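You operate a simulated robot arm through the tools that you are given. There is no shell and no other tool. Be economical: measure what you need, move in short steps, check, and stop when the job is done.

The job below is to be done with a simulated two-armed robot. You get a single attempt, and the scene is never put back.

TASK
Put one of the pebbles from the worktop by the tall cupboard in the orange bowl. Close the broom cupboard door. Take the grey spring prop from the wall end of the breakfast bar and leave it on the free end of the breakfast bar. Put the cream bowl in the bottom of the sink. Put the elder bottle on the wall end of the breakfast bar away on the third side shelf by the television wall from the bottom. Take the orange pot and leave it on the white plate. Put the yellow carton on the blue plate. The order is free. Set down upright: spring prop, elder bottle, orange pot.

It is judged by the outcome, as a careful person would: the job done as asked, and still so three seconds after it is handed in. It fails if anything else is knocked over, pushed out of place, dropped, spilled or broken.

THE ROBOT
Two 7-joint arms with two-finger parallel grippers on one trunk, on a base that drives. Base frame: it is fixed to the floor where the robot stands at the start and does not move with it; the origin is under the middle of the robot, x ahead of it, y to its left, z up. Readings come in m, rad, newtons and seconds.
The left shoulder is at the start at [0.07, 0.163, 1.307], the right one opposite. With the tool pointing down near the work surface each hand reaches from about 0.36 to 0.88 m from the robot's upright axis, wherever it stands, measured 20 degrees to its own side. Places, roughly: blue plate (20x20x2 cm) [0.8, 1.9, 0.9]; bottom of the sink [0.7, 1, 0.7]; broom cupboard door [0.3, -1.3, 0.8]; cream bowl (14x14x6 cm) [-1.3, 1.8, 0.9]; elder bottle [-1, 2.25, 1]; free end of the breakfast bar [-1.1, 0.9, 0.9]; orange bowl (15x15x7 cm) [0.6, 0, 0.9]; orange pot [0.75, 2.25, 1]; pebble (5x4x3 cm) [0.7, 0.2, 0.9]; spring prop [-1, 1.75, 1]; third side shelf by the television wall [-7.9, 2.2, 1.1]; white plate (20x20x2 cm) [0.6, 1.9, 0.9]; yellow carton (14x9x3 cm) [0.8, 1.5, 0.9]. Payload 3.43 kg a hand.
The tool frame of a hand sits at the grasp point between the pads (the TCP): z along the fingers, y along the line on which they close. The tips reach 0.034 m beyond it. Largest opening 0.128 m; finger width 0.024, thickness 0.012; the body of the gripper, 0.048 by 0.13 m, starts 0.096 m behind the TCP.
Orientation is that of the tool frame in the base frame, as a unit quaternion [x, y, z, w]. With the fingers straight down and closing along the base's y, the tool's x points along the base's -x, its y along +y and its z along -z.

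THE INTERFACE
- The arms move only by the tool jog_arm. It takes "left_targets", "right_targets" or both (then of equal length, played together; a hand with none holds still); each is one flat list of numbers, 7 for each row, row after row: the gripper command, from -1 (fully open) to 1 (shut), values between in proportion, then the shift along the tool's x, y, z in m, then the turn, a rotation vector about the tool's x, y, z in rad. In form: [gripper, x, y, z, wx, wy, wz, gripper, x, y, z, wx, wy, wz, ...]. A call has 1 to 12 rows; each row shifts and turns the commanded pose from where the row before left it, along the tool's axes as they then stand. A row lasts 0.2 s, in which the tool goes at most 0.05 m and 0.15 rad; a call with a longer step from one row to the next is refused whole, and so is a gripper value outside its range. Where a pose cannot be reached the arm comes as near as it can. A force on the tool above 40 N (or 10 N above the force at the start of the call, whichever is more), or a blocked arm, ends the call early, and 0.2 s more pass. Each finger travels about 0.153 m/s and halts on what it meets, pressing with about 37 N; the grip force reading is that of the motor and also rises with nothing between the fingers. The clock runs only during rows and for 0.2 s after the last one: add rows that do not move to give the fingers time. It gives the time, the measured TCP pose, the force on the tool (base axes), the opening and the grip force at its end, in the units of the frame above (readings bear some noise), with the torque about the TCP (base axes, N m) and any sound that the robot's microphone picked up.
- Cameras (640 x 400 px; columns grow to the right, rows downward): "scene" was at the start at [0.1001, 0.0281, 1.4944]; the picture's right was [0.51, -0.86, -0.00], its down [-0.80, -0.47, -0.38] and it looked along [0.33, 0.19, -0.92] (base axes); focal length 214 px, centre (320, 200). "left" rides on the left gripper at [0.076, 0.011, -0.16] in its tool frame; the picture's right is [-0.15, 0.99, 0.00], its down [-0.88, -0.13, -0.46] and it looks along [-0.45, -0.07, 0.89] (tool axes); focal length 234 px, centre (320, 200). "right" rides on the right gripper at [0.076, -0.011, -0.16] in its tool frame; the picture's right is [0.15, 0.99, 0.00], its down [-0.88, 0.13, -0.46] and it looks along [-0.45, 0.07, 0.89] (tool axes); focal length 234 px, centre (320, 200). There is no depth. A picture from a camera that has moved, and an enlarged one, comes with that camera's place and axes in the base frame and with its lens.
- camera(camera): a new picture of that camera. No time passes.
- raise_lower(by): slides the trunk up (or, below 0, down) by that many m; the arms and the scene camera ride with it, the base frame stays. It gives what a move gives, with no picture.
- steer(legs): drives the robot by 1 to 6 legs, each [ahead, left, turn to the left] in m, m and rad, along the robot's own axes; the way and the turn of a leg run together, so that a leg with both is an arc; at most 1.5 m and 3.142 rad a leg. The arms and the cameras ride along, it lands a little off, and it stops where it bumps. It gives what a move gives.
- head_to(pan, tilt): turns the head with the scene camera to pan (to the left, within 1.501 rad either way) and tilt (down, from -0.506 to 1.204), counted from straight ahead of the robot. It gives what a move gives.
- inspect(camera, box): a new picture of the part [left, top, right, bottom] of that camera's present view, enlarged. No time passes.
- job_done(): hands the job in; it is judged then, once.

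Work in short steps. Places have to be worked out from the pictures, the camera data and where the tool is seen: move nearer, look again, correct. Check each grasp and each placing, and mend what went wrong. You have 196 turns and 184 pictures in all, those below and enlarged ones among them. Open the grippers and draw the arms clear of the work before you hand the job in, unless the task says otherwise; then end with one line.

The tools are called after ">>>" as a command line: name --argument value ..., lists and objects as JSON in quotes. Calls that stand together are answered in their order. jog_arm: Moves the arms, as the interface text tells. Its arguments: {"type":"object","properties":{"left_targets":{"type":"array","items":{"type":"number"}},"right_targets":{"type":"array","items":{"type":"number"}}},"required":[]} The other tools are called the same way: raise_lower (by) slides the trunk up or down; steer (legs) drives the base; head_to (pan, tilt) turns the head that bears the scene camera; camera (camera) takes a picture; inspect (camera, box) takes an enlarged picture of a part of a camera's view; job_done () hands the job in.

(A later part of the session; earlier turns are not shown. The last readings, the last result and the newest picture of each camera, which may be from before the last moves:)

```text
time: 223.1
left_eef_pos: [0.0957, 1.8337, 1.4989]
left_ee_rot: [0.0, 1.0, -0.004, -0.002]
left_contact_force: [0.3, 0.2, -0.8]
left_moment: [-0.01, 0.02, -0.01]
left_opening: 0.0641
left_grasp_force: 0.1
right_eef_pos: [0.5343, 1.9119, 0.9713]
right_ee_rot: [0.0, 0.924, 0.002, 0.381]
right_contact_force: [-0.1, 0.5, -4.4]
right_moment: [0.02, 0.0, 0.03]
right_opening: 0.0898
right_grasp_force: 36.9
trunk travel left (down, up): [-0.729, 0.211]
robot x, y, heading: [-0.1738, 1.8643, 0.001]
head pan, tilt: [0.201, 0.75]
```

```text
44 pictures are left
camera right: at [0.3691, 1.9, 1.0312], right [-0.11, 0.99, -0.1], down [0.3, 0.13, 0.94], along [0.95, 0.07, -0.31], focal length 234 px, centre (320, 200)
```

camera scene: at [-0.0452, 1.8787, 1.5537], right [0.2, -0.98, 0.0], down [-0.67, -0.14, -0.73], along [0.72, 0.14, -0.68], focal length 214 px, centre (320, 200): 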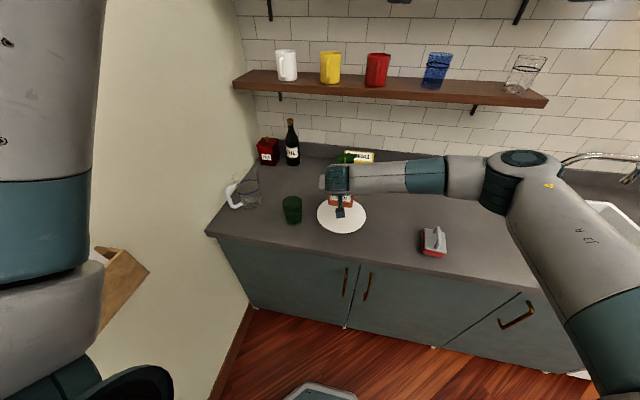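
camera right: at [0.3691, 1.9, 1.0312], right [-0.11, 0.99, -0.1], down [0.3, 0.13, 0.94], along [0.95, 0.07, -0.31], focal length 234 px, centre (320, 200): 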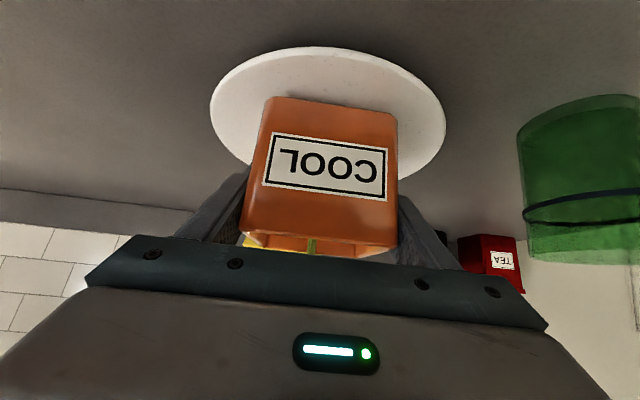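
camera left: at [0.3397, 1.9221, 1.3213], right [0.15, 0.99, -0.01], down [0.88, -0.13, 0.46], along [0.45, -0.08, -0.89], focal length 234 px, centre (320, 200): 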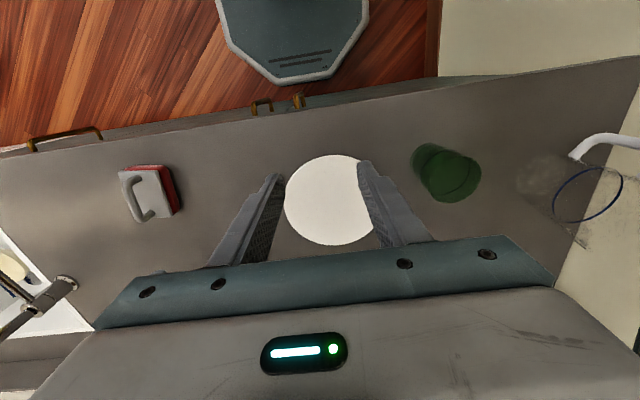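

The pot is nicely centred over the plate. I lower further in small steps.

>>> raise_lower --by -0.006

>>> raise_lower --by -0.003

```text
time: 223.6
left_eef_pos: [0.0955, 1.8343, 1.4911]
left_ee_rot: [0.0, 1.0, -0.005, -0.001]
left_contact_force: [0.4, -0.6, 0.5]
left_moment: [0.02, -0.02, -0.01]
left_opening: 0.0637
left_grasp_force: 0.0
right_eef_pos: [0.5342, 1.912, 0.9643]
right_ee_rot: [0.0, 0.925, 0.002, 0.381]
right_contact_force: [1.0, 0.2, -3.2]
right_moment: [-0.06, -0.04, 0.01]
right_opening: 0.0898
right_grasp_force: 36.8
trunk travel left (down, up): [-0.723, 0.217]
robot x, y, heading: [-0.1791, 1.8642, -0.002]
head pan, tilt: [0.201, 0.75]
```

```text
time: 224.2
left_eef_pos: [0.0963, 1.8317, 1.4892]
left_ee_rot: [0.0, 1.0, -0.005, -0.001]
left_contact_force: [0.6, -0.4, 0.4]
left_moment: [-0.03, -0.01, -0.01]
left_opening: 0.064
left_grasp_force: 0.2
right_eef_pos: [0.5349, 1.9121, 0.9653]
right_ee_rot: [0.0, 0.923, 0.001, 0.384]
right_contact_force: [1.2, 0.0, 11.1]
right_moment: [-0.52, 0.37, 0.1]
right_opening: 0.0897
right_grasp_force: 36.8
trunk travel left (down, up): [-0.72, 0.22]
robot x, y, heading: [-0.1768, 1.8633, -0.004]
head pan, tilt: [0.201, 0.75]
```

Contact (+11 N). I open slowly and retreat along the tool axis.

>>> jog_arm --right_targets '[-0.45, 0, 0, 0, 0, 0, 0, -0.6, 0, 0, 0, 0, 0, 0, -1, 0, 0, 0, 0, 0, 0, -1, 0, 0, 0, 0, 0, 0, -1, 0, 0, -0.03, 0, 0, 0, -1, 0, 0, -0.04, 0, 0, 0, -1, 0, 0, -0.045, 0, 0, 0, -1, 0, 0, -0.045, 0, 0, 0]'

>>> camera --camera "scene"

```text
time: 225.9
left_eef_pos: [0.094, 1.8319, 1.4887]
left_ee_rot: [0.0, 1.0, -0.005, 0.0]
left_contact_force: [-0.7, -0.2, 0.0]
left_moment: [-0.04, -0.05, 0.03]
left_opening: 0.0636
left_grasp_force: 0.1
right_eef_pos: [0.4213, 1.9104, 1.0767]
right_ee_rot: [0.0, 0.924, 0.001, 0.382]
right_contact_force: [0.3, 0.1, 0.0]
right_moment: [0.01, -0.04, -0.04]
right_opening: 0.1281
right_grasp_force: 0.1
trunk travel left (down, up): [-0.72, 0.22]
robot x, y, heading: [-0.1757, 1.8651, -0.004]
head pan, tilt: [0.201, 0.75]
```

```text
43 pictures are left
camera scene: at [-0.0476, 1.8791, 1.4578], right [0.2, -0.98, 0.0], down [-0.67, -0.13, -0.73], along [0.72, 0.14, -0.68], focal length 214 px, centre (320, 200)
```

scene: 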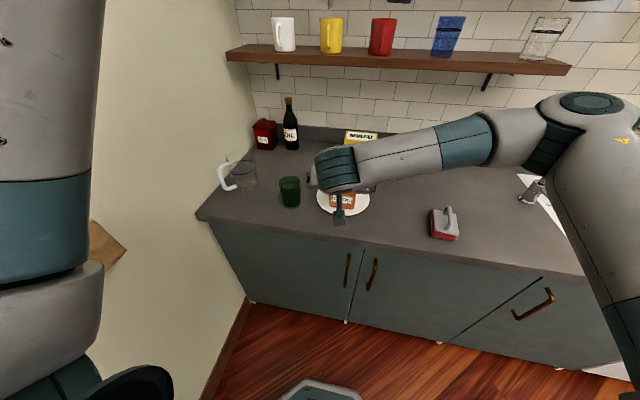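

The pot stands on the white plate. I fold the right hand to vertical and retract it, then raise the trunk.

>>> jog_arm --right_targets '[-0.5, 0, 0, -0.02, 0, 0.131, 0, -0.5, 0, 0, -0.02, 0, 0.131, 0, -0.5, 0, 0, -0.02, 0, 0.131, 0, 0, 0, 0, -0.02, 0, 0.131, 0, 0, 0, 0, -0.02, 0, 0.131, 0, 0, 0, 0, -0.02, 0, 0.131, 0, 0, 0.03, -0.03, 0, 0, 0, 0, 0, 0.03, -0.03, 0, 0, 0, 0, 0, 0.03, -0.03, 0, 0, 0, 0, 0, 0.02, -0.04, 0, 0, 0, 0, 0, 0, -0.04, 0, 0, 0, 0]'

>>> raise_lower --by 0.12

>>> inspect --camera "scene" --box '[180, 100, 480, 290]'

>>> steer --legs '[[-0.02, -0.3, 0], [0, 0, -1.57], [0, 0, -1.57]]'

```text
time: 228.3
left_eef_pos: [0.0965, 1.8299, 1.4885]
left_ee_rot: [0.001, 1.0, -0.004, -0.001]
left_contact_force: [0.4, -0.3, -0.2]
left_moment: [0.05, -0.02, 0.02]
left_opening: 0.0642
left_grasp_force: 0.1
right_eef_pos: [0.2584, 1.7369, 1.1766]
right_ee_rot: [-0.001, 1.0, 0.002, -0.002]
right_contact_force: [-0.1, -0.8, 0.0]
right_moment: [0.01, -0.02, 0.0]
right_opening: 0.0641
right_grasp_force: 0.1
trunk travel left (down, up): [-0.72, 0.22]
robot x, y, heading: [-0.1802, 1.8687, 0.003]
head pan, tilt: [0.201, 0.75]
```

```text
time: 229.8
left_eef_pos: [0.096, 1.8329, 1.61]
left_ee_rot: [-0.001, 1.0, -0.005, 0.0]
left_contact_force: [0.2, -0.2, -0.7]
left_moment: [0.0, -0.02, 0.0]
left_opening: 0.0639
left_grasp_force: 0.0
right_eef_pos: [0.2591, 1.7407, 1.2966]
right_ee_rot: [-0.001, 1.0, 0.001, -0.003]
right_contact_force: [0.1, -0.7, 0.0]
right_moment: [0.02, -0.01, 0.0]
right_opening: 0.0641
right_grasp_force: 0.1
trunk travel left (down, up): [-0.84, 0.1]
robot x, y, heading: [-0.176, 1.8644, 0.002]
head pan, tilt: [0.201, 0.75]
```

```text
2.11 times, centred on (330, 195) of scene
camera zoom: at [-0.0457, 1.8787, 1.5777], right [0.2, -0.98, 0.0], down [-0.67, -0.13, -0.73], along [0.72, 0.14, -0.68], focal length 452 px, centre (299, 210)
```

zoom: 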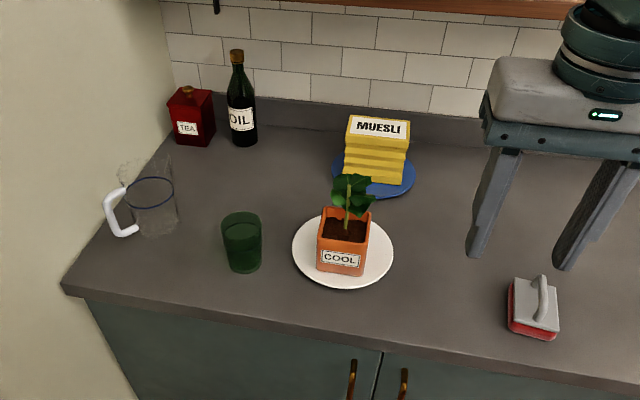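

```text
time: 239.7
left_eef_pos: [-0.4682, 1.6122, 1.6093]
left_ee_rot: [1.0, -0.03, 0.002, -0.005]
left_contact_force: [0.3, 0.4, -0.5]
left_moment: [-0.02, 0.0, 0.02]
left_opening: 0.064
left_grasp_force: 0.0
right_eef_pos: [-0.6256, 1.7152, 1.2978]
right_ee_rot: [1.0, -0.028, 0.001, 0.001]
right_contact_force: [0.4, -0.6, 0.4]
right_moment: [-0.03, 0.01, 0.03]
right_opening: 0.0638
right_grasp_force: 0.0
trunk travel left (down, up): [-0.84, 0.1]
robot x, y, heading: [-0.1997, 1.5701, 3.081]
head pan, tilt: [0.201, 0.75]
```

Pot and carton are both well placed. Facing the bar now, I look toward the bottle.

>>> head_to --pan -0.75 --tilt 0.6

>>> camera --camera "scene"

```text
time: 240.9
left_eef_pos: [-0.4675, 1.614, 1.6097]
left_ee_rot: [1.0, -0.029, 0.002, -0.005]
left_contact_force: [-0.1, -0.1, 0.1]
left_moment: [-0.03, 0.0, -0.03]
left_opening: 0.0637
left_grasp_force: 0.1
right_eef_pos: [-0.6265, 1.7153, 1.2971]
right_ee_rot: [1.0, -0.028, 0.002, 0.002]
right_contact_force: [0.6, -0.3, -0.3]
right_moment: [-0.01, -0.03, -0.02]
right_opening: 0.0642
right_grasp_force: 0.1
trunk travel left (down, up): [-0.84, 0.1]
robot x, y, heading: [-0.1979, 1.5655, 3.08]
head pan, tilt: [-0.75, 0.6]
```

```text
41 pictures are left
camera scene: at [-0.3086, 1.6327, 1.5906], right [0.73, 0.69, 0.0], down [0.39, -0.41, -0.82], along [-0.57, 0.6, -0.57], focal length 214 px, centre (320, 200)
```

scene: 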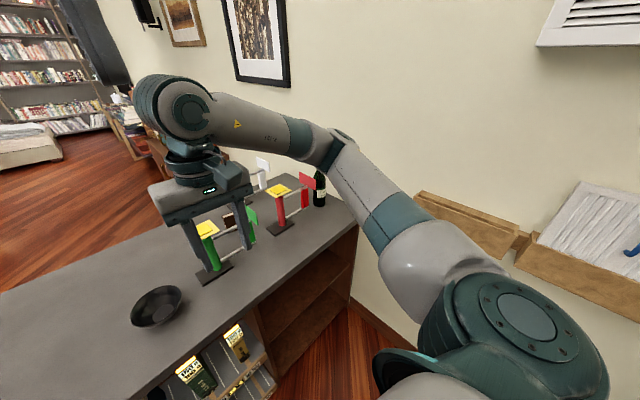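

>>> inspect --camera "scene" --box '[240, 150, 370, 250]'

```text
4.00 times, centred on (305, 200) of scene
camera zoom: at [-0.3086, 1.6327, 1.5906], right [0.73, 0.69, 0.0], down [0.39, -0.41, -0.82], along [-0.57, 0.6, -0.57], focal length 858 px, centre (380, 200)
```

zoom: 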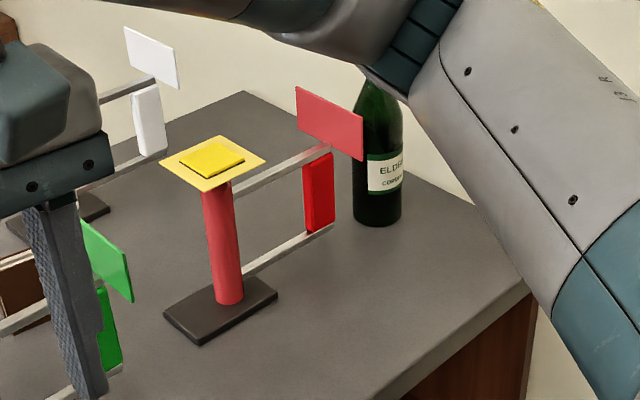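

Bottle centre is about (-0.97, 2.34), radius 3.3 cm, with the red prop's vane at y≈2.235 beside it. I'll use the left hand, so I first swap: left hand comes forward and down, right hand goes up and in.

>>> jog_arm --left_targets '[0, 0, 0.04, 0, 0, 0, 0, 0, 0, 0.04, 0, 0, 0, 0, 0, 0, 0.04, 0, 0, 0, 0, 0, 0, 0.03, 0, 0, 0, 0, 0, -0.02, 0, 0.04, 0, 0, 0, 0, -0.02, 0, 0.04, 0, 0, 0, 0, -0.025, 0, 0.04, 0, 0, 0, 0, -0.025, 0, 0.04, 0, 0, 0, 0, -0.025, 0, 0.04, 0, 0, 0, 0, -0.025, 0, 0.04, 0, 0, 0, 0, -0.025, 0, 0.03, 0, 0, 0]' --right_targets '[0, 0, 0, -0.04, 0, 0, 0, 0, 0, 0, -0.04, 0, 0, 0, 0, 0, 0, -0.04, 0, 0, 0, 0, 0, 0, -0.04, 0, 0, 0, 0, 0, 0, -0.04, 0, 0, 0, 0, 0.02, 0, -0.03, 0, 0, 0, 0, 0.03, 0, -0.02, 0, 0, 0, 0, 0.03, 0.02, 0, 0, 0, 0, 0, 0.02, 0.02, 0, 0, 0, 0, 0, 0, 0.02, 0, 0, 0, 0, 0, 0, 0, 0, 0, 0, 0]'

>>> raise_lower --by -0.05

>>> steer --legs '[[0.0, -0.38, 0], [0.19, 0, 0], [0, 0, -0.29]]'

>>> head_to --pan -0.05 --tilt 0.6

>>> camera --camera "scene"

```text
time: 243.3
left_eef_pos: [-0.6392, 1.4786, 1.3383]
left_ee_rot: [1.0, -0.029, 0.0, -0.005]
left_contact_force: [-0.4, -1.0, -0.5]
left_moment: [0.01, -0.01, 0.01]
left_opening: 0.0641
left_grasp_force: 0.2
right_eef_pos: [-0.5333, 1.6519, 1.546]
right_ee_rot: [1.0, -0.029, 0.002, 0.001]
right_contact_force: [-0.2, 0.6, -0.1]
right_moment: [-0.02, -0.05, -0.02]
right_opening: 0.0639
right_grasp_force: 0.1
trunk travel left (down, up): [-0.84, 0.1]
robot x, y, heading: [-0.1961, 1.5677, 3.08]
head pan, tilt: [-0.75, 0.6]
```

```text
time: 244.2
left_eef_pos: [-0.6365, 1.4779, 1.2878]
left_ee_rot: [1.0, -0.03, 0.001, -0.005]
left_contact_force: [0.3, 1.5, -0.5]
left_moment: [0.0, -0.01, -0.02]
left_opening: 0.0638
left_grasp_force: 0.1
right_eef_pos: [-0.5321, 1.653, 1.4962]
right_ee_rot: [1.0, -0.029, 0.002, 0.001]
right_contact_force: [0.1, 0.6, 0.2]
right_moment: [0.01, -0.02, -0.03]
right_opening: 0.0639
right_grasp_force: 0.0
trunk travel left (down, up): [-0.79, 0.15]
robot x, y, heading: [-0.1964, 1.5684, 3.078]
head pan, tilt: [-0.75, 0.6]
```

```text
time: 248.4
left_eef_pos: [-0.8108, 1.9207, 1.289]
left_ee_rot: [0.996, -0.093, 0.0, -0.006]
left_contact_force: [0.2, 0.3, 0.4]
left_moment: [-0.01, 0.02, 0.0]
left_opening: 0.0639
left_grasp_force: 0.0
right_eef_pos: [-0.6843, 2.0733, 1.4943]
right_ee_rot: [0.996, -0.084, 0.003, -0.004]
right_contact_force: [-0.4, -0.6, -0.4]
right_moment: [0.02, 0.01, 0.01]
right_opening: 0.0638
right_grasp_force: 0.0
trunk travel left (down, up): [-0.79, 0.15]
robot x, y, heading: [-0.3648, 1.9552, 2.952]
head pan, tilt: [-0.75, 0.6]
stopped in leg 3: the robot was blocked; the commanded pose is now the measured one
```

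```text
time: 249.5
left_eef_pos: [-0.8122, 1.9199, 1.2893]
left_ee_rot: [0.996, -0.094, 0.0, -0.006]
left_contact_force: [0.4, -0.7, -0.9]
left_moment: [-0.01, -0.03, 0.0]
left_opening: 0.064
left_grasp_force: 0.0
right_eef_pos: [-0.6851, 2.0734, 1.494]
right_ee_rot: [0.996, -0.086, 0.003, -0.004]
right_contact_force: [0.6, -0.5, -0.1]
right_moment: [0.01, 0.03, -0.01]
right_opening: 0.0638
right_grasp_force: 0.1
trunk travel left (down, up): [-0.79, 0.15]
robot x, y, heading: [-0.3712, 1.9547, 2.956]
head pan, tilt: [-0.051, 0.6]
```

```text
39 pictures are left
camera scene: at [-0.4994, 1.9801, 1.541], right [0.24, 0.97, 0.0], down [0.55, -0.13, -0.83], along [-0.8, 0.2, -0.56], focal length 214 px, centre (320, 200)
```

scene: 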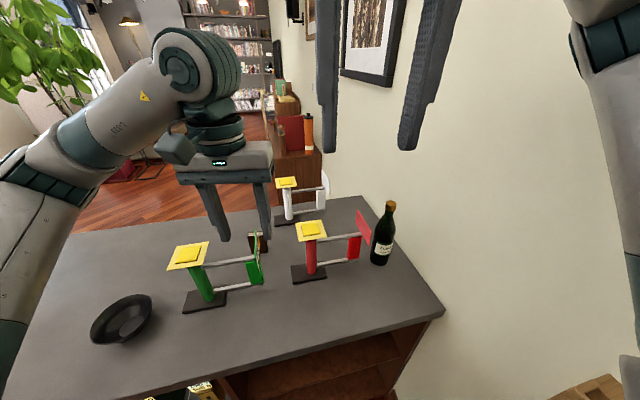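

Blocked slightly short in the turn, but the bottle should be reachable from here. I pitch the left hand forward and lower it on its own side first.

>>> jog_arm --left_targets '[-0.4, 0, 0, 0, 0, -0.142, 0, -0.4, 0, 0, 0, 0, -0.142, 0, -0.4, 0, 0, 0, 0, -0.142, 0, -0.4, 0, 0, 0, 0, -0.142, 0, -0.4, 0, 0, 0, 0, -0.142, 0, -0.4, 0, 0, 0, 0, -0.142, 0, -0.4, 0, 0, 0, 0, -0.142, 0, -0.4, 0, 0, 0, 0, -0.14, 0, -0.4, 0.043, 0, 0.02, 0, 0, 0, -0.4, 0.043, 0, 0.02, 0, 0, 0, -0.4, 0.043, 0, 0.02, 0, 0, 0, -0.4, 0, 0, 0, 0, 0, 0]'

>>> camera --camera "scene"

```text
time: 252.1
left_eef_pos: [-0.897, 2.0013, 1.2001]
left_ee_rot: [0.84, -0.075, -0.535, -0.056]
left_contact_force: [0.3, -0.6, -0.3]
left_moment: [-0.01, -0.01, -0.02]
left_opening: 0.0898
left_grasp_force: 0.1
left hand out of reach, approached as far as the arm can: row 5, 6, 7, 8, 9, 10
right_eef_pos: [-0.6848, 2.073, 1.4938]
right_ee_rot: [0.996, -0.085, 0.002, -0.005]
right_contact_force: [0.3, -0.1, 0.3]
right_moment: [-0.01, -0.03, -0.01]
right_opening: 0.064
right_grasp_force: 0.0
trunk travel left (down, up): [-0.79, 0.15]
robot x, y, heading: [-0.3669, 1.9572, 2.957]
head pan, tilt: [-0.051, 0.6]
```

```text
38 pictures are left
camera scene: at [-0.5, 1.98, 1.5409], right [0.23, 0.97, 0.0], down [0.55, -0.13, -0.83], along [-0.8, 0.2, -0.56], focal length 214 px, centre (320, 200)
```

scene: 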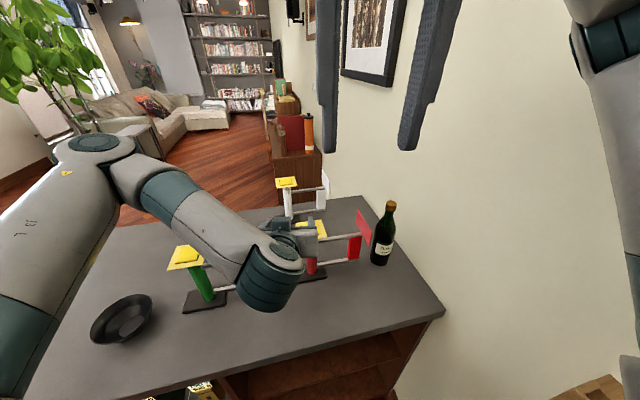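

The hand is above the red prop at safe height. I move it right by 0.316, in front of the bottle, still high.

>>> jog_arm --left_targets '[-0.4, 0, -0.0395, 0, 0, 0, 0, -0.4, 0, -0.0395, 0, 0, 0, 0, -0.4, 0, -0.0395, 0, 0, 0, 0, -0.4, 0, -0.0395, 0, 0, 0, 0, -0.4, 0, -0.0395, 0, 0, 0, 0, -0.4, 0, -0.0395, 0, 0, 0, 0, -0.4, 0, -0.0395, 0, 0, 0, 0, -0.4, 0, -0.0395, 0, 0, 0, 0, -0.4, 0, 0, 0, 0, 0, 0]'

>>> camera --camera "left"

>>> camera --camera "scene"

```text
time: 254.1
left_eef_pos: [-0.8311, 2.3125, 1.2049]
left_ee_rot: [0.84, -0.075, -0.535, -0.055]
left_contact_force: [0.0, 0.4, 0.0]
left_moment: [0.01, -0.04, -0.03]
left_opening: 0.0897
left_grasp_force: 0.0
right_eef_pos: [-0.6853, 2.0727, 1.4948]
right_ee_rot: [0.996, -0.085, 0.004, -0.004]
right_contact_force: [-1.1, -0.4, 0.3]
right_moment: [0.01, -0.01, 0.03]
right_opening: 0.0641
right_grasp_force: 0.0
trunk travel left (down, up): [-0.79, 0.15]
robot x, y, heading: [-0.364, 1.9535, 2.956]
head pan, tilt: [-0.051, 0.6]
```

```text
37 pictures are left
camera left: at [-0.66, 2.268, 1.2033], right [-0.24, -0.96, 0.12], down [0.06, 0.11, 0.99], along [-0.97, 0.25, 0.03], focal length 234 px, centre (320, 200)
```

left: 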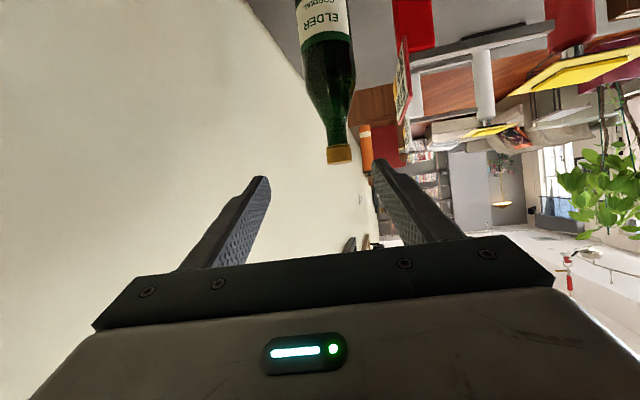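

```text
36 pictures are left
camera scene: at [-0.5009, 1.98, 1.5408], right [0.23, 0.97, 0.0], down [0.55, -0.13, -0.83], along [-0.8, 0.2, -0.56], focal length 214 px, centre (320, 200)
```

scene: 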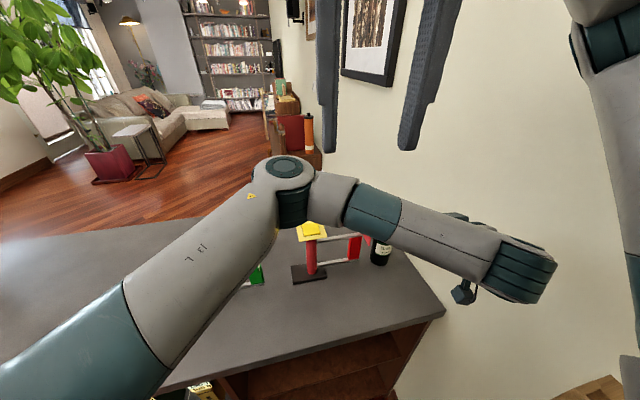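

Reached well. The closer view puts the bottle at about (-0.975, 2.315), so I shift 2.5 cm left while lowering to the pre-grasp height.

>>> jog_arm --left_targets '[-0.4, 0.037, 0.008, 0.017, 0, 0, 0, -0.4, 0.037, 0.008, 0.017, 0, 0, 0, -0.4, 0.036, 0.009, 0.017, 0, 0, 0, -0.4, 0, 0, 0, 0, 0, 0]'

>>> camera --camera "left"

>>> camera --camera "scene"

```text
time: 255.1
left_eef_pos: [-0.8344, 2.2833, 1.0856]
left_ee_rot: [0.84, -0.075, -0.534, -0.056]
left_contact_force: [-0.1, -0.2, 0.5]
left_moment: [-0.02, -0.03, 0.0]
left_opening: 0.0896
left_grasp_force: 0.0
right_eef_pos: [-0.6867, 2.0731, 1.4942]
right_ee_rot: [0.996, -0.086, 0.003, -0.004]
right_contact_force: [0.1, -0.2, 0.0]
right_moment: [0.0, 0.02, 0.02]
right_opening: 0.0641
right_grasp_force: 0.0
trunk travel left (down, up): [-0.79, 0.15]
robot x, y, heading: [-0.3661, 1.9563, 2.958]
head pan, tilt: [-0.051, 0.6]
```

```text
35 pictures are left
camera left: at [-0.662, 2.2407, 1.0849], right [-0.24, -0.96, 0.12], down [0.06, 0.11, 0.99], along [-0.97, 0.25, 0.03], focal length 234 px, centre (320, 200)
```

left: 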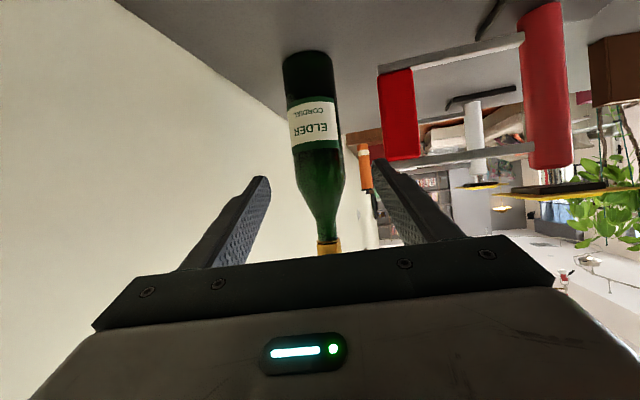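

```text
34 pictures are left
camera scene: at [-0.501, 1.98, 1.5408], right [0.23, 0.97, 0.0], down [0.55, -0.13, -0.83], along [-0.8, 0.2, -0.56], focal length 214 px, centre (320, 200)
```

scene: 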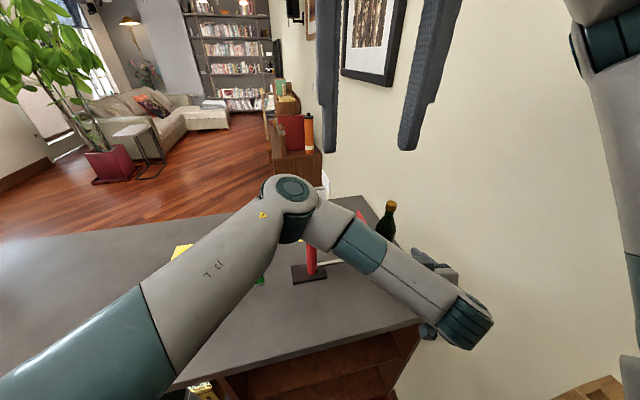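

Bottle centre (-0.972, 2.315), body straight up to z≈1.06; the hand line is within 5 mm. I advance 0.152 along the tool axis.

>>> jog_arm --left_targets '[-0.4, 0, -0.002, 0.04, 0, 0, 0, -0.4, 0, -0.002, 0.04, 0, 0, 0, -0.4, 0, -0.001, 0.04, 0, 0, 0, -0.4, 0, 0, 0.032, 0, 0, 0, -0.4, 0, 0, 0, 0, 0, 0]'

>>> camera --camera "left"

```text
time: 256.3
left_eef_pos: [-0.9693, 2.3195, 1.0222]
left_ee_rot: [0.84, -0.075, -0.534, -0.055]
left_contact_force: [0.4, 0.5, -1.2]
left_moment: [0.0, -0.03, 0.02]
left_opening: 0.0895
left_grasp_force: 0.0
right_eef_pos: [-0.6866, 2.0722, 1.4946]
right_ee_rot: [0.996, -0.085, 0.003, -0.005]
right_contact_force: [0.7, -0.6, -0.5]
right_moment: [-0.03, -0.02, -0.01]
right_opening: 0.0638
right_grasp_force: 0.1
trunk travel left (down, up): [-0.79, 0.15]
robot x, y, heading: [-0.3673, 1.9545, 2.96]
head pan, tilt: [-0.051, 0.6]
```

```text
33 pictures are left
camera left: at [-0.7994, 2.2754, 1.0222], right [-0.25, -0.96, 0.12], down [0.06, 0.11, 0.99], along [-0.97, 0.25, 0.03], focal length 234 px, centre (320, 200)
```

left: 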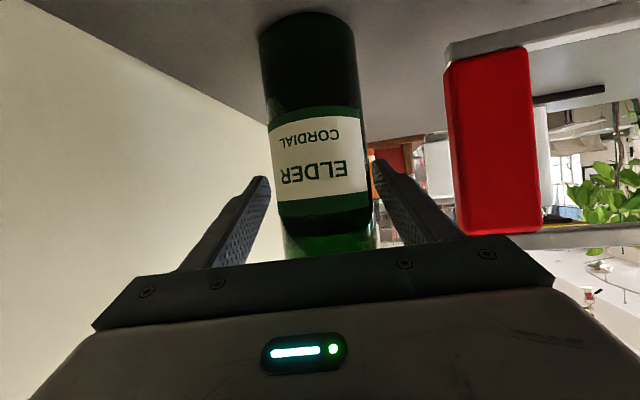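

The bottle is between the fingers. I close and then lift with the trunk.

>>> jog_arm --left_targets '[-0.2, 0, 0, 0, 0, 0, 0, 0.2, 0, 0, 0, 0, 0, 0, 0.6, 0, 0, 0, 0, 0, 0, 0.6, 0, 0, 0, 0, 0, 0]'

>>> raise_lower --by 0.14

>>> camera --camera "left"

>>> camera --camera "scene"

```text
time: 257.3
left_eef_pos: [-0.9694, 2.3195, 1.0246]
left_ee_rot: [0.84, -0.076, -0.535, -0.056]
left_contact_force: [-1.7, -2.2, 0.0]
left_moment: [0.0, 0.19, 0.05]
left_opening: 0.065
left_grasp_force: 36.8
right_eef_pos: [-0.685, 2.073, 1.4949]
right_ee_rot: [0.996, -0.086, 0.003, -0.004]
right_contact_force: [0.0, -0.4, 0.0]
right_moment: [0.0, -0.04, 0.0]
right_opening: 0.0639
right_grasp_force: 0.0
trunk travel left (down, up): [-0.79, 0.15]
robot x, y, heading: [-0.3665, 1.9554, 2.953]
head pan, tilt: [-0.051, 0.6]
```

```text
time: 259.0
left_eef_pos: [-0.9704, 2.3201, 1.1639]
left_ee_rot: [0.84, -0.075, -0.535, -0.056]
left_contact_force: [0.4, 0.0, -6.2]
left_moment: [0.02, 0.06, -0.01]
left_opening: 0.0647
left_grasp_force: 37.0
right_eef_pos: [-0.6869, 2.0732, 1.6362]
right_ee_rot: [0.996, -0.086, 0.003, -0.005]
right_contact_force: [-0.5, 0.1, 0.4]
right_moment: [-0.03, 0.0, 0.0]
right_opening: 0.0642
right_grasp_force: 0.1
trunk travel left (down, up): [-0.93, 0.01]
robot x, y, heading: [-0.3645, 1.9558, 2.953]
head pan, tilt: [-0.051, 0.6]
```

```text
32 pictures are left
camera left: at [-0.7996, 2.2752, 1.1622], right [-0.24, -0.96, 0.12], down [0.06, 0.11, 0.99], along [-0.97, 0.25, 0.03], focal length 234 px, centre (320, 200)
```

left: 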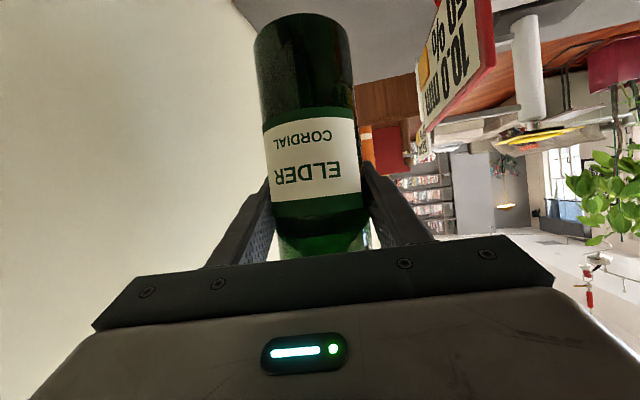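

```text
31 pictures are left
camera scene: at [-0.5019, 1.98, 1.6811], right [0.23, 0.97, 0.0], down [0.55, -0.13, -0.83], along [-0.8, 0.2, -0.56], focal length 214 px, centre (320, 200)
```

scene: 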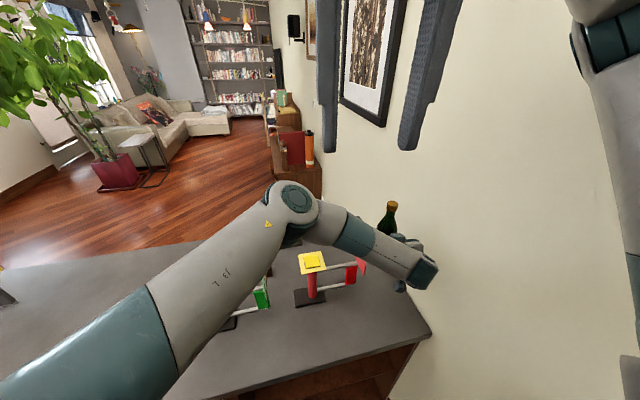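

The bottle is held. I back off the bar, straighten, and drive down the aisle to the open area with the bottle held in front.

>>> steer --legs '[[-0.25, 0, 0], [0, 0, 0.185], [0, 1.2, 0], [0, 1.2, 0]]'

>>> head_to --pan 0.0 --tilt 0.35

>>> camera --camera "scene"

```text
time: 272.8
left_eef_pos: [-0.8126, -0.2151, 1.1616]
left_ee_rot: [0.845, 0.0, -0.535, -0.006]
left_contact_force: [0.2, 0.4, -6.3]
left_moment: [-0.02, 0.05, 0.01]
left_opening: 0.0647
left_grasp_force: 37.1
right_eef_pos: [-0.4897, -0.4031, 1.6339]
right_ee_rot: [1.0, 0.006, 0.004, -0.002]
right_contact_force: [-0.8, -0.1, 0.3]
right_moment: [-0.01, -0.04, -0.01]
right_opening: 0.0639
right_grasp_force: 0.0
trunk travel left (down, up): [-0.93, 0.01]
robot x, y, heading: [-0.1494, -0.4686, 3.137]
head pan, tilt: [-0.051, 0.6]
```

```text
time: 273.6
left_eef_pos: [-0.8117, -0.2144, 1.1614]
left_ee_rot: [0.844, 0.001, -0.537, -0.005]
left_contact_force: [0.3, 0.0, -6.7]
left_moment: [0.02, 0.07, 0.01]
left_opening: 0.0645
left_grasp_force: 36.8
right_eef_pos: [-0.4896, -0.4052, 1.6329]
right_ee_rot: [1.0, 0.006, 0.003, -0.002]
right_contact_force: [1.4, -0.3, -0.1]
right_moment: [-0.01, 0.04, -0.04]
right_opening: 0.0639
right_grasp_force: 0.0
trunk travel left (down, up): [-0.93, 0.01]
robot x, y, heading: [-0.1532, -0.4693, 3.136]
head pan, tilt: [0.0, 0.351]
```

```text
30 pictures are left
camera scene: at [-0.2956, -0.467, 1.7032], right [0.0, 1.0, 0.0], down [0.35, 0.0, -0.94], along [-0.94, 0.0, -0.35], focal length 214 px, centre (320, 200)
```

scene: 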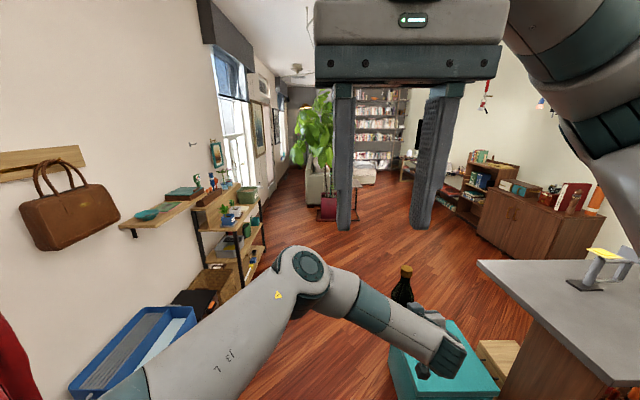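

The floor ahead is clear. I drive west past the chest, then north into the living area.

>>> steer --legs '[[1.3, 0, 0], [1.1, 0, 0], [0, -0.85, 0], [0, -0.8, 0]]'

>>> camera --camera "scene"

```text
time: 293.0
left_eef_pos: [-3.0136, 1.5404, 1.1627]
left_ee_rot: [0.844, -0.027, -0.536, -0.023]
left_contact_force: [-0.3, -1.5, -5.7]
left_moment: [0.03, 0.06, -0.01]
left_opening: 0.0648
left_grasp_force: 37.0
right_eef_pos: [-2.706, 1.3285, 1.6333]
right_ee_rot: [1.0, -0.027, 0.003, -0.004]
right_contact_force: [-0.1, 0.3, -0.3]
right_moment: [0.02, 0.01, -0.03]
right_opening: 0.0639
right_grasp_force: 0.1
trunk travel left (down, up): [-0.93, 0.01]
robot x, y, heading: [-2.3716, 1.2413, 3.072]
head pan, tilt: [0.0, 0.351]
```

```text
29 pictures are left
camera scene: at [-2.5159, 1.2544, 1.7033], right [0.07, 1.0, 0.0], down [0.34, -0.02, -0.94], along [-0.94, 0.07, -0.34], focal length 214 px, centre (320, 200)
```

scene: 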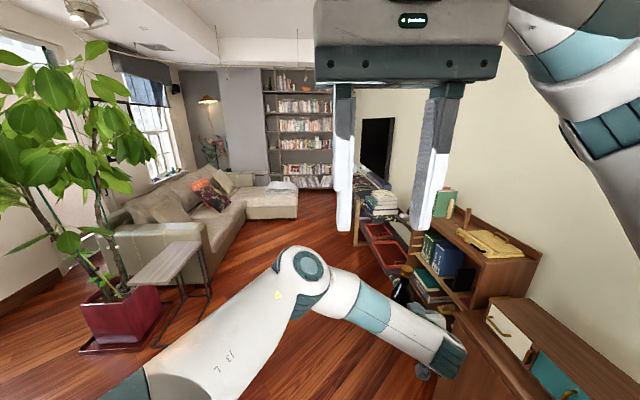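

I straighten, lower the right hand out of the view, and drive on toward the television wall.

>>> jog_arm --right_targets '[0, 0, -0.03, 0.035, 0, 0, 0, 0, 0, -0.03, 0.035, 0, 0, 0, 0, 0, -0.03, 0.035, 0, 0, 0, 0, 0, -0.03, 0.035, 0, 0, 0, 0, 0, -0.03, 0.035, 0, 0, 0, 0, 0, 0, 0.04, 0, 0, 0, 0, 0, 0, 0.04, 0, 0, 0]'

>>> steer --legs '[[0, 0, 0.07], [1.2, -0.05, 0], [1.2, -0.1, 0]]'

>>> head_to --pan -0.15 --tilt 0.3

>>> camera --camera "scene"

```text
time: 294.6
left_eef_pos: [-3.0161, 1.5408, 1.1618]
left_ee_rot: [0.844, -0.028, -0.535, -0.023]
left_contact_force: [-0.1, -0.3, -6.6]
left_moment: [0.01, 0.04, 0.03]
left_opening: 0.0645
left_grasp_force: 37.1
right_eef_pos: [-2.6932, 1.4808, 1.3768]
right_ee_rot: [1.0, -0.026, 0.004, -0.003]
right_contact_force: [-0.9, -0.7, -0.8]
right_moment: [-0.02, 0.0, -0.01]
right_opening: 0.0641
right_grasp_force: 0.1
trunk travel left (down, up): [-0.93, 0.01]
robot x, y, heading: [-2.3729, 1.2463, 3.073]
head pan, tilt: [0.0, 0.351]
```

```text
time: 306.9
left_eef_pos: [-5.4433, 1.5527, 1.1619]
left_ee_rot: [0.843, 0.025, -0.537, 0.01]
left_contact_force: [0.2, 0.2, -6.5]
left_moment: [-0.01, 0.13, 0.02]
left_opening: 0.0643
left_grasp_force: 37.6
right_eef_pos: [-5.1173, 1.5328, 1.3751]
right_ee_rot: [0.999, 0.033, 0.003, -0.003]
right_contact_force: [-0.1, -0.3, 0.6]
right_moment: [-0.05, 0.0, 0.02]
right_opening: 0.064
right_grasp_force: 0.1
trunk travel left (down, up): [-0.93, 0.01]
robot x, y, heading: [-4.7692, 1.3399, -3.091]
head pan, tilt: [0.0, 0.351]
```

```text
time: 307.6
left_eef_pos: [-5.4445, 1.5523, 1.1622]
left_ee_rot: [0.844, 0.024, -0.536, 0.01]
left_contact_force: [0.0, 0.1, -6.7]
left_moment: [0.03, 0.1, 0.01]
left_opening: 0.0648
left_grasp_force: 36.4
right_eef_pos: [-5.1186, 1.5323, 1.3758]
right_ee_rot: [0.999, 0.035, 0.004, -0.003]
right_contact_force: [-0.6, 0.3, 0.1]
right_moment: [-0.02, -0.02, -0.02]
right_opening: 0.0639
right_grasp_force: 0.0
trunk travel left (down, up): [-0.93, 0.01]
robot x, y, heading: [-4.7691, 1.333, -3.092]
head pan, tilt: [-0.15, 0.3]
```

```text
28 pictures are left
camera scene: at [-4.9148, 1.3445, 1.708], right [0.1, 1.0, 0.0], down [0.3, -0.03, -0.95], along [-0.95, 0.09, -0.3], focal length 214 px, centre (320, 200)
```

scene: 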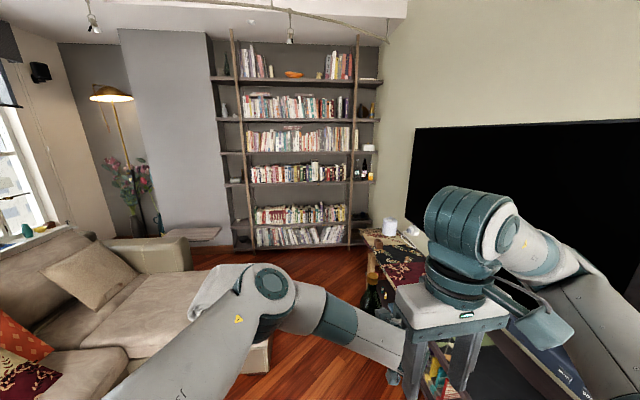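

The bookcase has narrow side shelves on its right, next to the TV wall. I zoom in on those.

>>> inspect --camera "scene" --box '[320, 40, 420, 270]'

```text
1.74 times, centred on (370, 155) of scene
camera zoom: at [-4.9148, 1.3445, 1.708], right [0.1, 1.0, 0.0], down [0.3, -0.03, -0.95], along [-0.95, 0.09, -0.3], focal length 373 px, centre (233, 278)
```

zoom: 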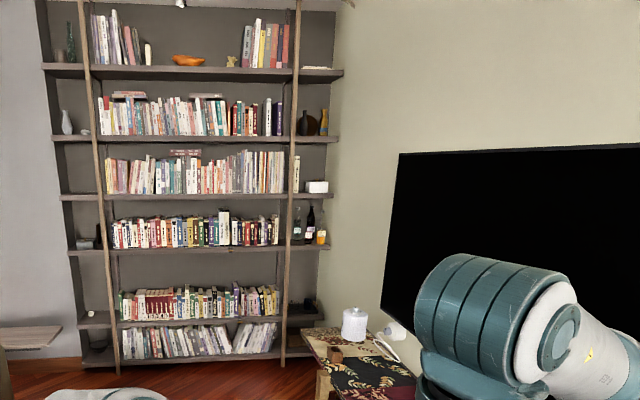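

The third board from the bottom is at z≈1.0 with some bottles on it; the next board is at ≈1.45, so headroom is fine. I drive down the corridor between chaise and TV bench.

>>> steer --legs '[[0, 0, -0.05], [0.3, -0.28, 0], [1.35, 0, 0]]'

>>> head_to --pan -0.3 --tilt 0.4

>>> camera --camera "scene"

```text
time: 316.8
left_eef_pos: [-7.0725, 1.8579, 1.1627]
left_ee_rot: [0.844, 0.006, -0.537, -0.002]
left_contact_force: [0.5, 0.3, -5.5]
left_moment: [-0.01, 0.07, -0.02]
left_opening: 0.0647
left_grasp_force: 37.1
right_eef_pos: [-6.7466, 1.824, 1.3765]
right_ee_rot: [1.0, 0.012, 0.004, -0.002]
right_contact_force: [0.9, 0.0, -0.2]
right_moment: [0.01, 0.0, 0.0]
right_opening: 0.0641
right_grasp_force: 0.1
trunk travel left (down, up): [-0.93, 0.01]
robot x, y, heading: [-6.4091, 1.6138, -3.136]
head pan, tilt: [-0.15, 0.3]
```

```text
time: 317.5
left_eef_pos: [-7.0737, 1.858, 1.1614]
left_ee_rot: [0.844, 0.005, -0.536, -0.002]
left_contact_force: [0.0, -0.3, -6.7]
left_moment: [0.0, 0.06, -0.01]
left_opening: 0.0644
left_grasp_force: 36.9
right_eef_pos: [-6.7471, 1.8237, 1.3768]
right_ee_rot: [1.0, 0.011, 0.002, -0.002]
right_contact_force: [-0.4, 0.3, 0.6]
right_moment: [-0.03, 0.02, 0.0]
right_opening: 0.064
right_grasp_force: 0.1
trunk travel left (down, up): [-0.93, 0.01]
robot x, y, heading: [-6.4044, 1.6128, -3.14]
head pan, tilt: [-0.3, 0.4]
```

```text
26 pictures are left
camera scene: at [-6.549, 1.6401, 1.6988], right [0.29, 0.96, 0.0], down [0.37, -0.11, -0.92], along [-0.88, 0.27, -0.39], focal length 214 px, centre (320, 200)
```

scene: 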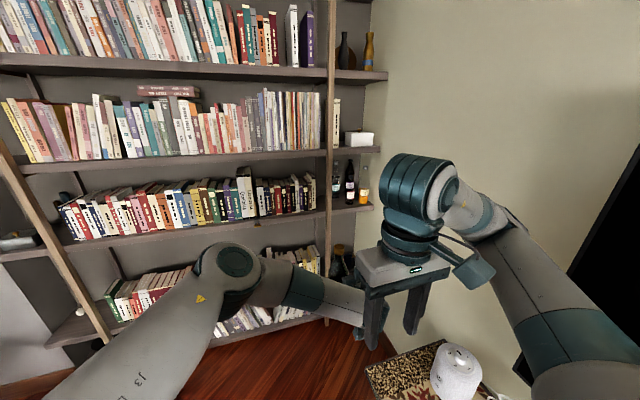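

I zoom in on the target shelf and the bottles already on it.

>>> inspect --camera "scene" --box '[310, 120, 400, 230]'

```text
3.64 times, centred on (355, 175) of scene
camera zoom: at [-6.549, 1.6401, 1.6988], right [0.29, 0.96, 0.0], down [0.37, -0.11, -0.92], along [-0.88, 0.27, -0.39], focal length 780 px, centre (193, 291)
```

zoom: 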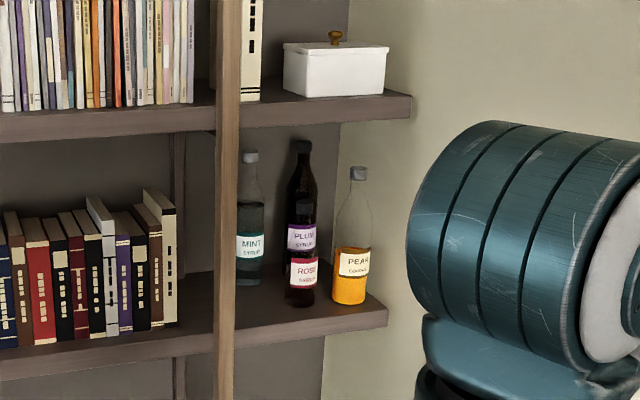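

The shelf board (third from the bottom) is at z≈1.06–1.09, front edge x≈-7.70; bottles ROSE (-7.816, 2.25) and MINT (-7.95, 2.19) leave room front-left at about (-7.752, 2.178). I raise the bottle, tuck the right hand, drive up and turn right.

>>> jog_arm --left_targets '[0.6, -0.036, 0, -0.017, 0, 0, 0, 0.6, -0.036, 0, -0.017, 0, 0, 0, 0.6, -0.018, 0, -0.008, 0, 0, 0, 0.6, 0, 0, 0, 0, 0, 0]' --right_targets '[0, 0, 0, -0.045, 0, 0, 0, 0, 0, 0.02, -0.04, 0, 0, 0, 0, 0, 0.04, -0.02, 0, 0, 0, 0, 0, 0.04, 0, 0, 0, 0]'

>>> steer --legs '[[0.46, 0, 0], [0, 0, -0.34]]'

>>> camera --camera "left"

>>> head_to --pan 0.0 --tilt 0.45

>>> camera --camera "scene"

```text
time: 318.5
left_eef_pos: [-7.0743, 1.8538, 1.2619]
left_ee_rot: [0.844, 0.005, -0.536, -0.004]
left_contact_force: [-0.9, -0.9, -6.0]
left_moment: [0.01, 0.07, 0.0]
left_opening: 0.0647
left_grasp_force: 37.3
right_eef_pos: [-6.7463, 1.7246, 1.4808]
right_ee_rot: [1.0, 0.011, 0.004, -0.004]
right_contact_force: [-0.6, 0.5, -0.1]
right_moment: [0.04, 0.0, 0.0]
right_opening: 0.0639
right_grasp_force: 0.2
trunk travel left (down, up): [-0.93, 0.01]
robot x, y, heading: [-6.4115, 1.6113, -3.139]
head pan, tilt: [-0.3, 0.4]
```

```text
time: 322.3
left_eef_pos: [-7.4061, 2.0546, 1.2617]
left_ee_rot: [0.833, -0.133, -0.529, -0.091]
left_contact_force: [0.1, -0.1, -6.5]
left_moment: [0.0, 0.09, -0.01]
left_opening: 0.0649
left_grasp_force: 36.9
right_eef_pos: [-7.1385, 1.8265, 1.4813]
right_ee_rot: [0.988, -0.153, 0.005, -0.003]
right_contact_force: [0.1, 0.7, 0.4]
right_moment: [0.04, 0.0, -0.01]
right_opening: 0.0639
right_grasp_force: 0.0
trunk travel left (down, up): [-0.93, 0.01]
robot x, y, heading: [-6.8556, 1.6083, 2.816]
head pan, tilt: [-0.3, 0.4]
```

```text
24 pictures are left
camera left: at [-7.2435, 1.9873, 1.2605], right [-0.37, -0.92, 0.12], down [0.07, 0.1, 0.99], along [-0.92, 0.38, 0.03], focal length 234 px, centre (320, 200)
```

left: 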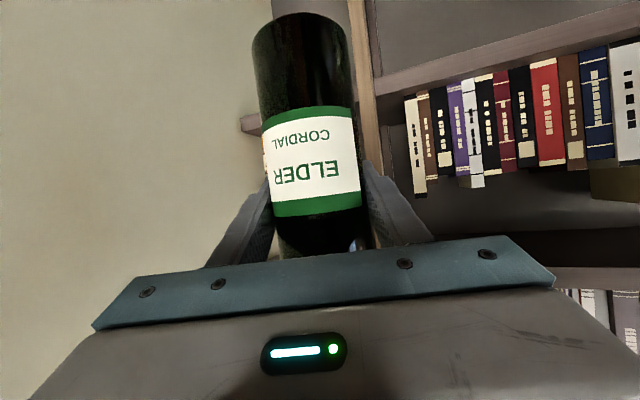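

```text
time: 323.1
left_eef_pos: [-7.4048, 2.0556, 1.2629]
left_ee_rot: [0.833, -0.133, -0.529, -0.09]
left_contact_force: [-0.5, 0.5, -6.1]
left_moment: [0.0, 0.06, 0.0]
left_opening: 0.0645
left_grasp_force: 37.4
right_eef_pos: [-7.1373, 1.8275, 1.4808]
right_ee_rot: [0.988, -0.153, 0.004, -0.002]
right_contact_force: [-0.6, -0.9, 0.1]
right_moment: [0.03, -0.01, 0.02]
right_opening: 0.0643
right_grasp_force: 0.0
trunk travel left (down, up): [-0.93, 0.01]
robot x, y, heading: [-6.8596, 1.613, 2.814]
head pan, tilt: [0.0, 0.45]
```

```text
23 pictures are left
camera scene: at [-6.9916, 1.6559, 1.6941], right [0.32, 0.95, 0.0], down [0.41, -0.14, -0.9], along [-0.85, 0.29, -0.44], focal length 214 px, centre (320, 200)
```

scene: 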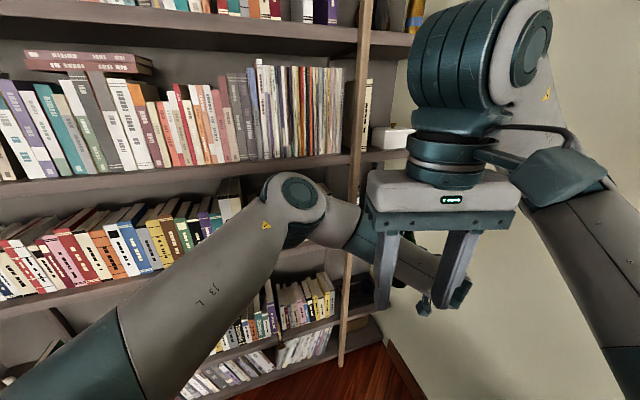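

The left elbow would hit the bookcase if I just drove in, so I extend the hand 0.16 m first (elbow straightens back), lower 2.5 cm to suit the headroom, and look.

>>> jog_arm --left_targets '[0.6, -0.017, 0, 0.036, 0, 0, 0, 0.6, -0.017, 0, 0.036, 0, 0, 0, 0.6, -0.017, 0, 0.036, 0, 0, 0, 0.6, -0.017, -0.004, 0.036, 0, 0, 0, 0.6, 0, 0, 0, 0, 0, 0]'

>>> raise_lower --by -0.025

>>> camera --camera "left"

>>> camera --camera "scene"

```text
time: 324.3
left_eef_pos: [-7.5551, 2.1089, 1.2625]
left_ee_rot: [0.834, -0.133, -0.528, -0.09]
left_contact_force: [0.2, 1.4, -6.0]
left_moment: [0.01, 0.08, -0.02]
left_opening: 0.0645
left_grasp_force: 36.6
right_eef_pos: [-7.1385, 1.8256, 1.4808]
right_ee_rot: [0.988, -0.153, 0.005, -0.002]
right_contact_force: [-0.6, -0.2, -0.1]
right_moment: [0.01, 0.01, -0.01]
right_opening: 0.0642
right_grasp_force: 0.0
trunk travel left (down, up): [-0.93, 0.01]
robot x, y, heading: [-6.8544, 1.6105, 2.818]
head pan, tilt: [0.0, 0.45]
```

```text
time: 325.0
left_eef_pos: [-7.5556, 2.1077, 1.239]
left_ee_rot: [0.833, -0.134, -0.53, -0.091]
left_contact_force: [0.0, -0.7, -5.5]
left_moment: [0.03, 0.04, 0.01]
left_opening: 0.0643
left_grasp_force: 37.3
right_eef_pos: [-7.1379, 1.8277, 1.4563]
right_ee_rot: [0.988, -0.153, 0.004, -0.003]
right_contact_force: [0.6, -0.1, 0.4]
right_moment: [0.01, 0.03, 0.0]
right_opening: 0.064
right_grasp_force: 0.1
trunk travel left (down, up): [-0.905, 0.035]
robot x, y, heading: [-6.8558, 1.6108, 2.82]
head pan, tilt: [0.0, 0.45]
```

```text
22 pictures are left
camera left: at [-7.392, 2.0415, 1.2378], right [-0.37, -0.92, 0.12], down [0.07, 0.1, 0.99], along [-0.92, 0.38, 0.03], focal length 234 px, centre (320, 200)
```

left: 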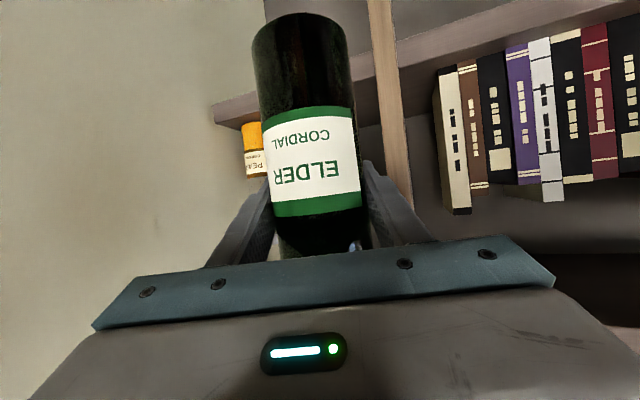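

```text
21 pictures are left
camera scene: at [-6.9924, 1.6557, 1.6691], right [0.32, 0.95, 0.0], down [0.41, -0.14, -0.9], along [-0.85, 0.29, -0.44], focal length 214 px, centre (320, 200)
```

scene: 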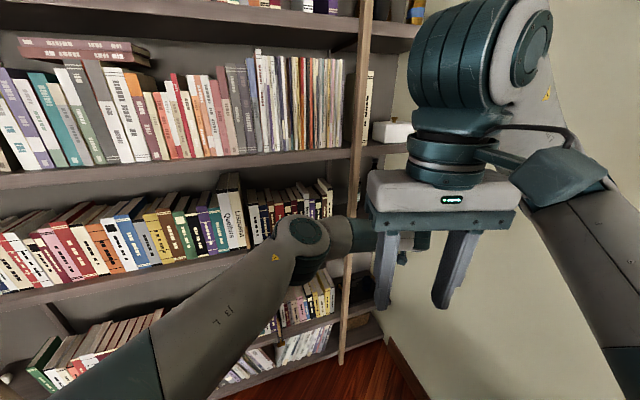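

The board top reads z≈1.086; the bottle bottom is at 1.114. I extend the hand another 6 cm to keep the elbow farther from the bookcase.

>>> jog_arm --left_targets '[0.6, -0.0127, 0, 0.027, 0, 0, 0, 0.6, -0.0127, 0, 0.027, 0, 0, 0, 0.6, 0, 0, 0, 0, 0, 0]'

>>> head_to --pan 0.1 --tilt 0.7

>>> camera --camera "scene"

```text
time: 325.8
left_eef_pos: [-7.5811, 2.1078, 1.2296]
left_ee_rot: [0.833, -0.134, -0.529, -0.091]
left_contact_force: [0.1, 0.1, -6.5]
left_moment: [0.01, 0.03, 0.01]
left_opening: 0.0645
left_grasp_force: 36.7
left hand out of reach, approached as far as the arm can: row 1, 2
right_eef_pos: [-7.1355, 1.8275, 1.4569]
right_ee_rot: [0.988, -0.153, 0.004, -0.002]
right_contact_force: [0.5, 0.2, -0.2]
right_moment: [-0.03, 0.04, -0.02]
right_opening: 0.064
right_grasp_force: 0.1
trunk travel left (down, up): [-0.905, 0.035]
robot x, y, heading: [-6.8553, 1.6098, 2.818]
head pan, tilt: [0.0, 0.45]
```

```text
time: 326.6
left_eef_pos: [-7.5807, 2.1084, 1.2281]
left_ee_rot: [0.834, -0.133, -0.528, -0.09]
left_contact_force: [-0.3, -0.5, -6.7]
left_moment: [0.04, 0.06, 0.02]
left_opening: 0.0647
left_grasp_force: 36.8
right_eef_pos: [-7.1371, 1.8268, 1.4555]
right_ee_rot: [0.988, -0.153, 0.004, -0.003]
right_contact_force: [0.4, -0.5, -0.7]
right_moment: [0.0, 0.0, 0.02]
right_opening: 0.0638
right_grasp_force: 0.0
trunk travel left (down, up): [-0.905, 0.035]
robot x, y, heading: [-6.8584, 1.6066, 2.822]
head pan, tilt: [0.099, 0.7]
```

```text
20 pictures are left
camera scene: at [-6.9883, 1.6454, 1.6469], right [0.22, 0.97, 0.0], down [0.63, -0.14, -0.76], along [-0.75, 0.17, -0.64], focal length 214 px, centre (320, 200)
```

scene: 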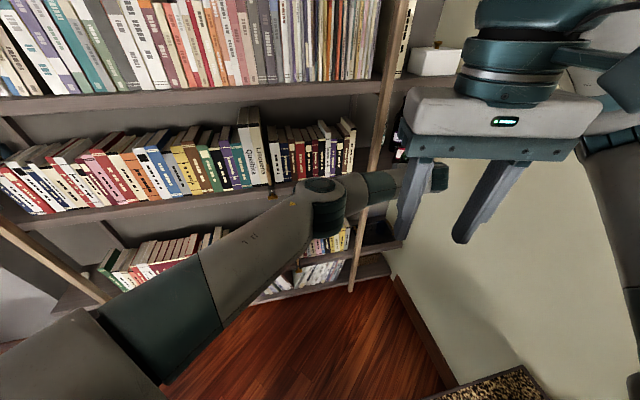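

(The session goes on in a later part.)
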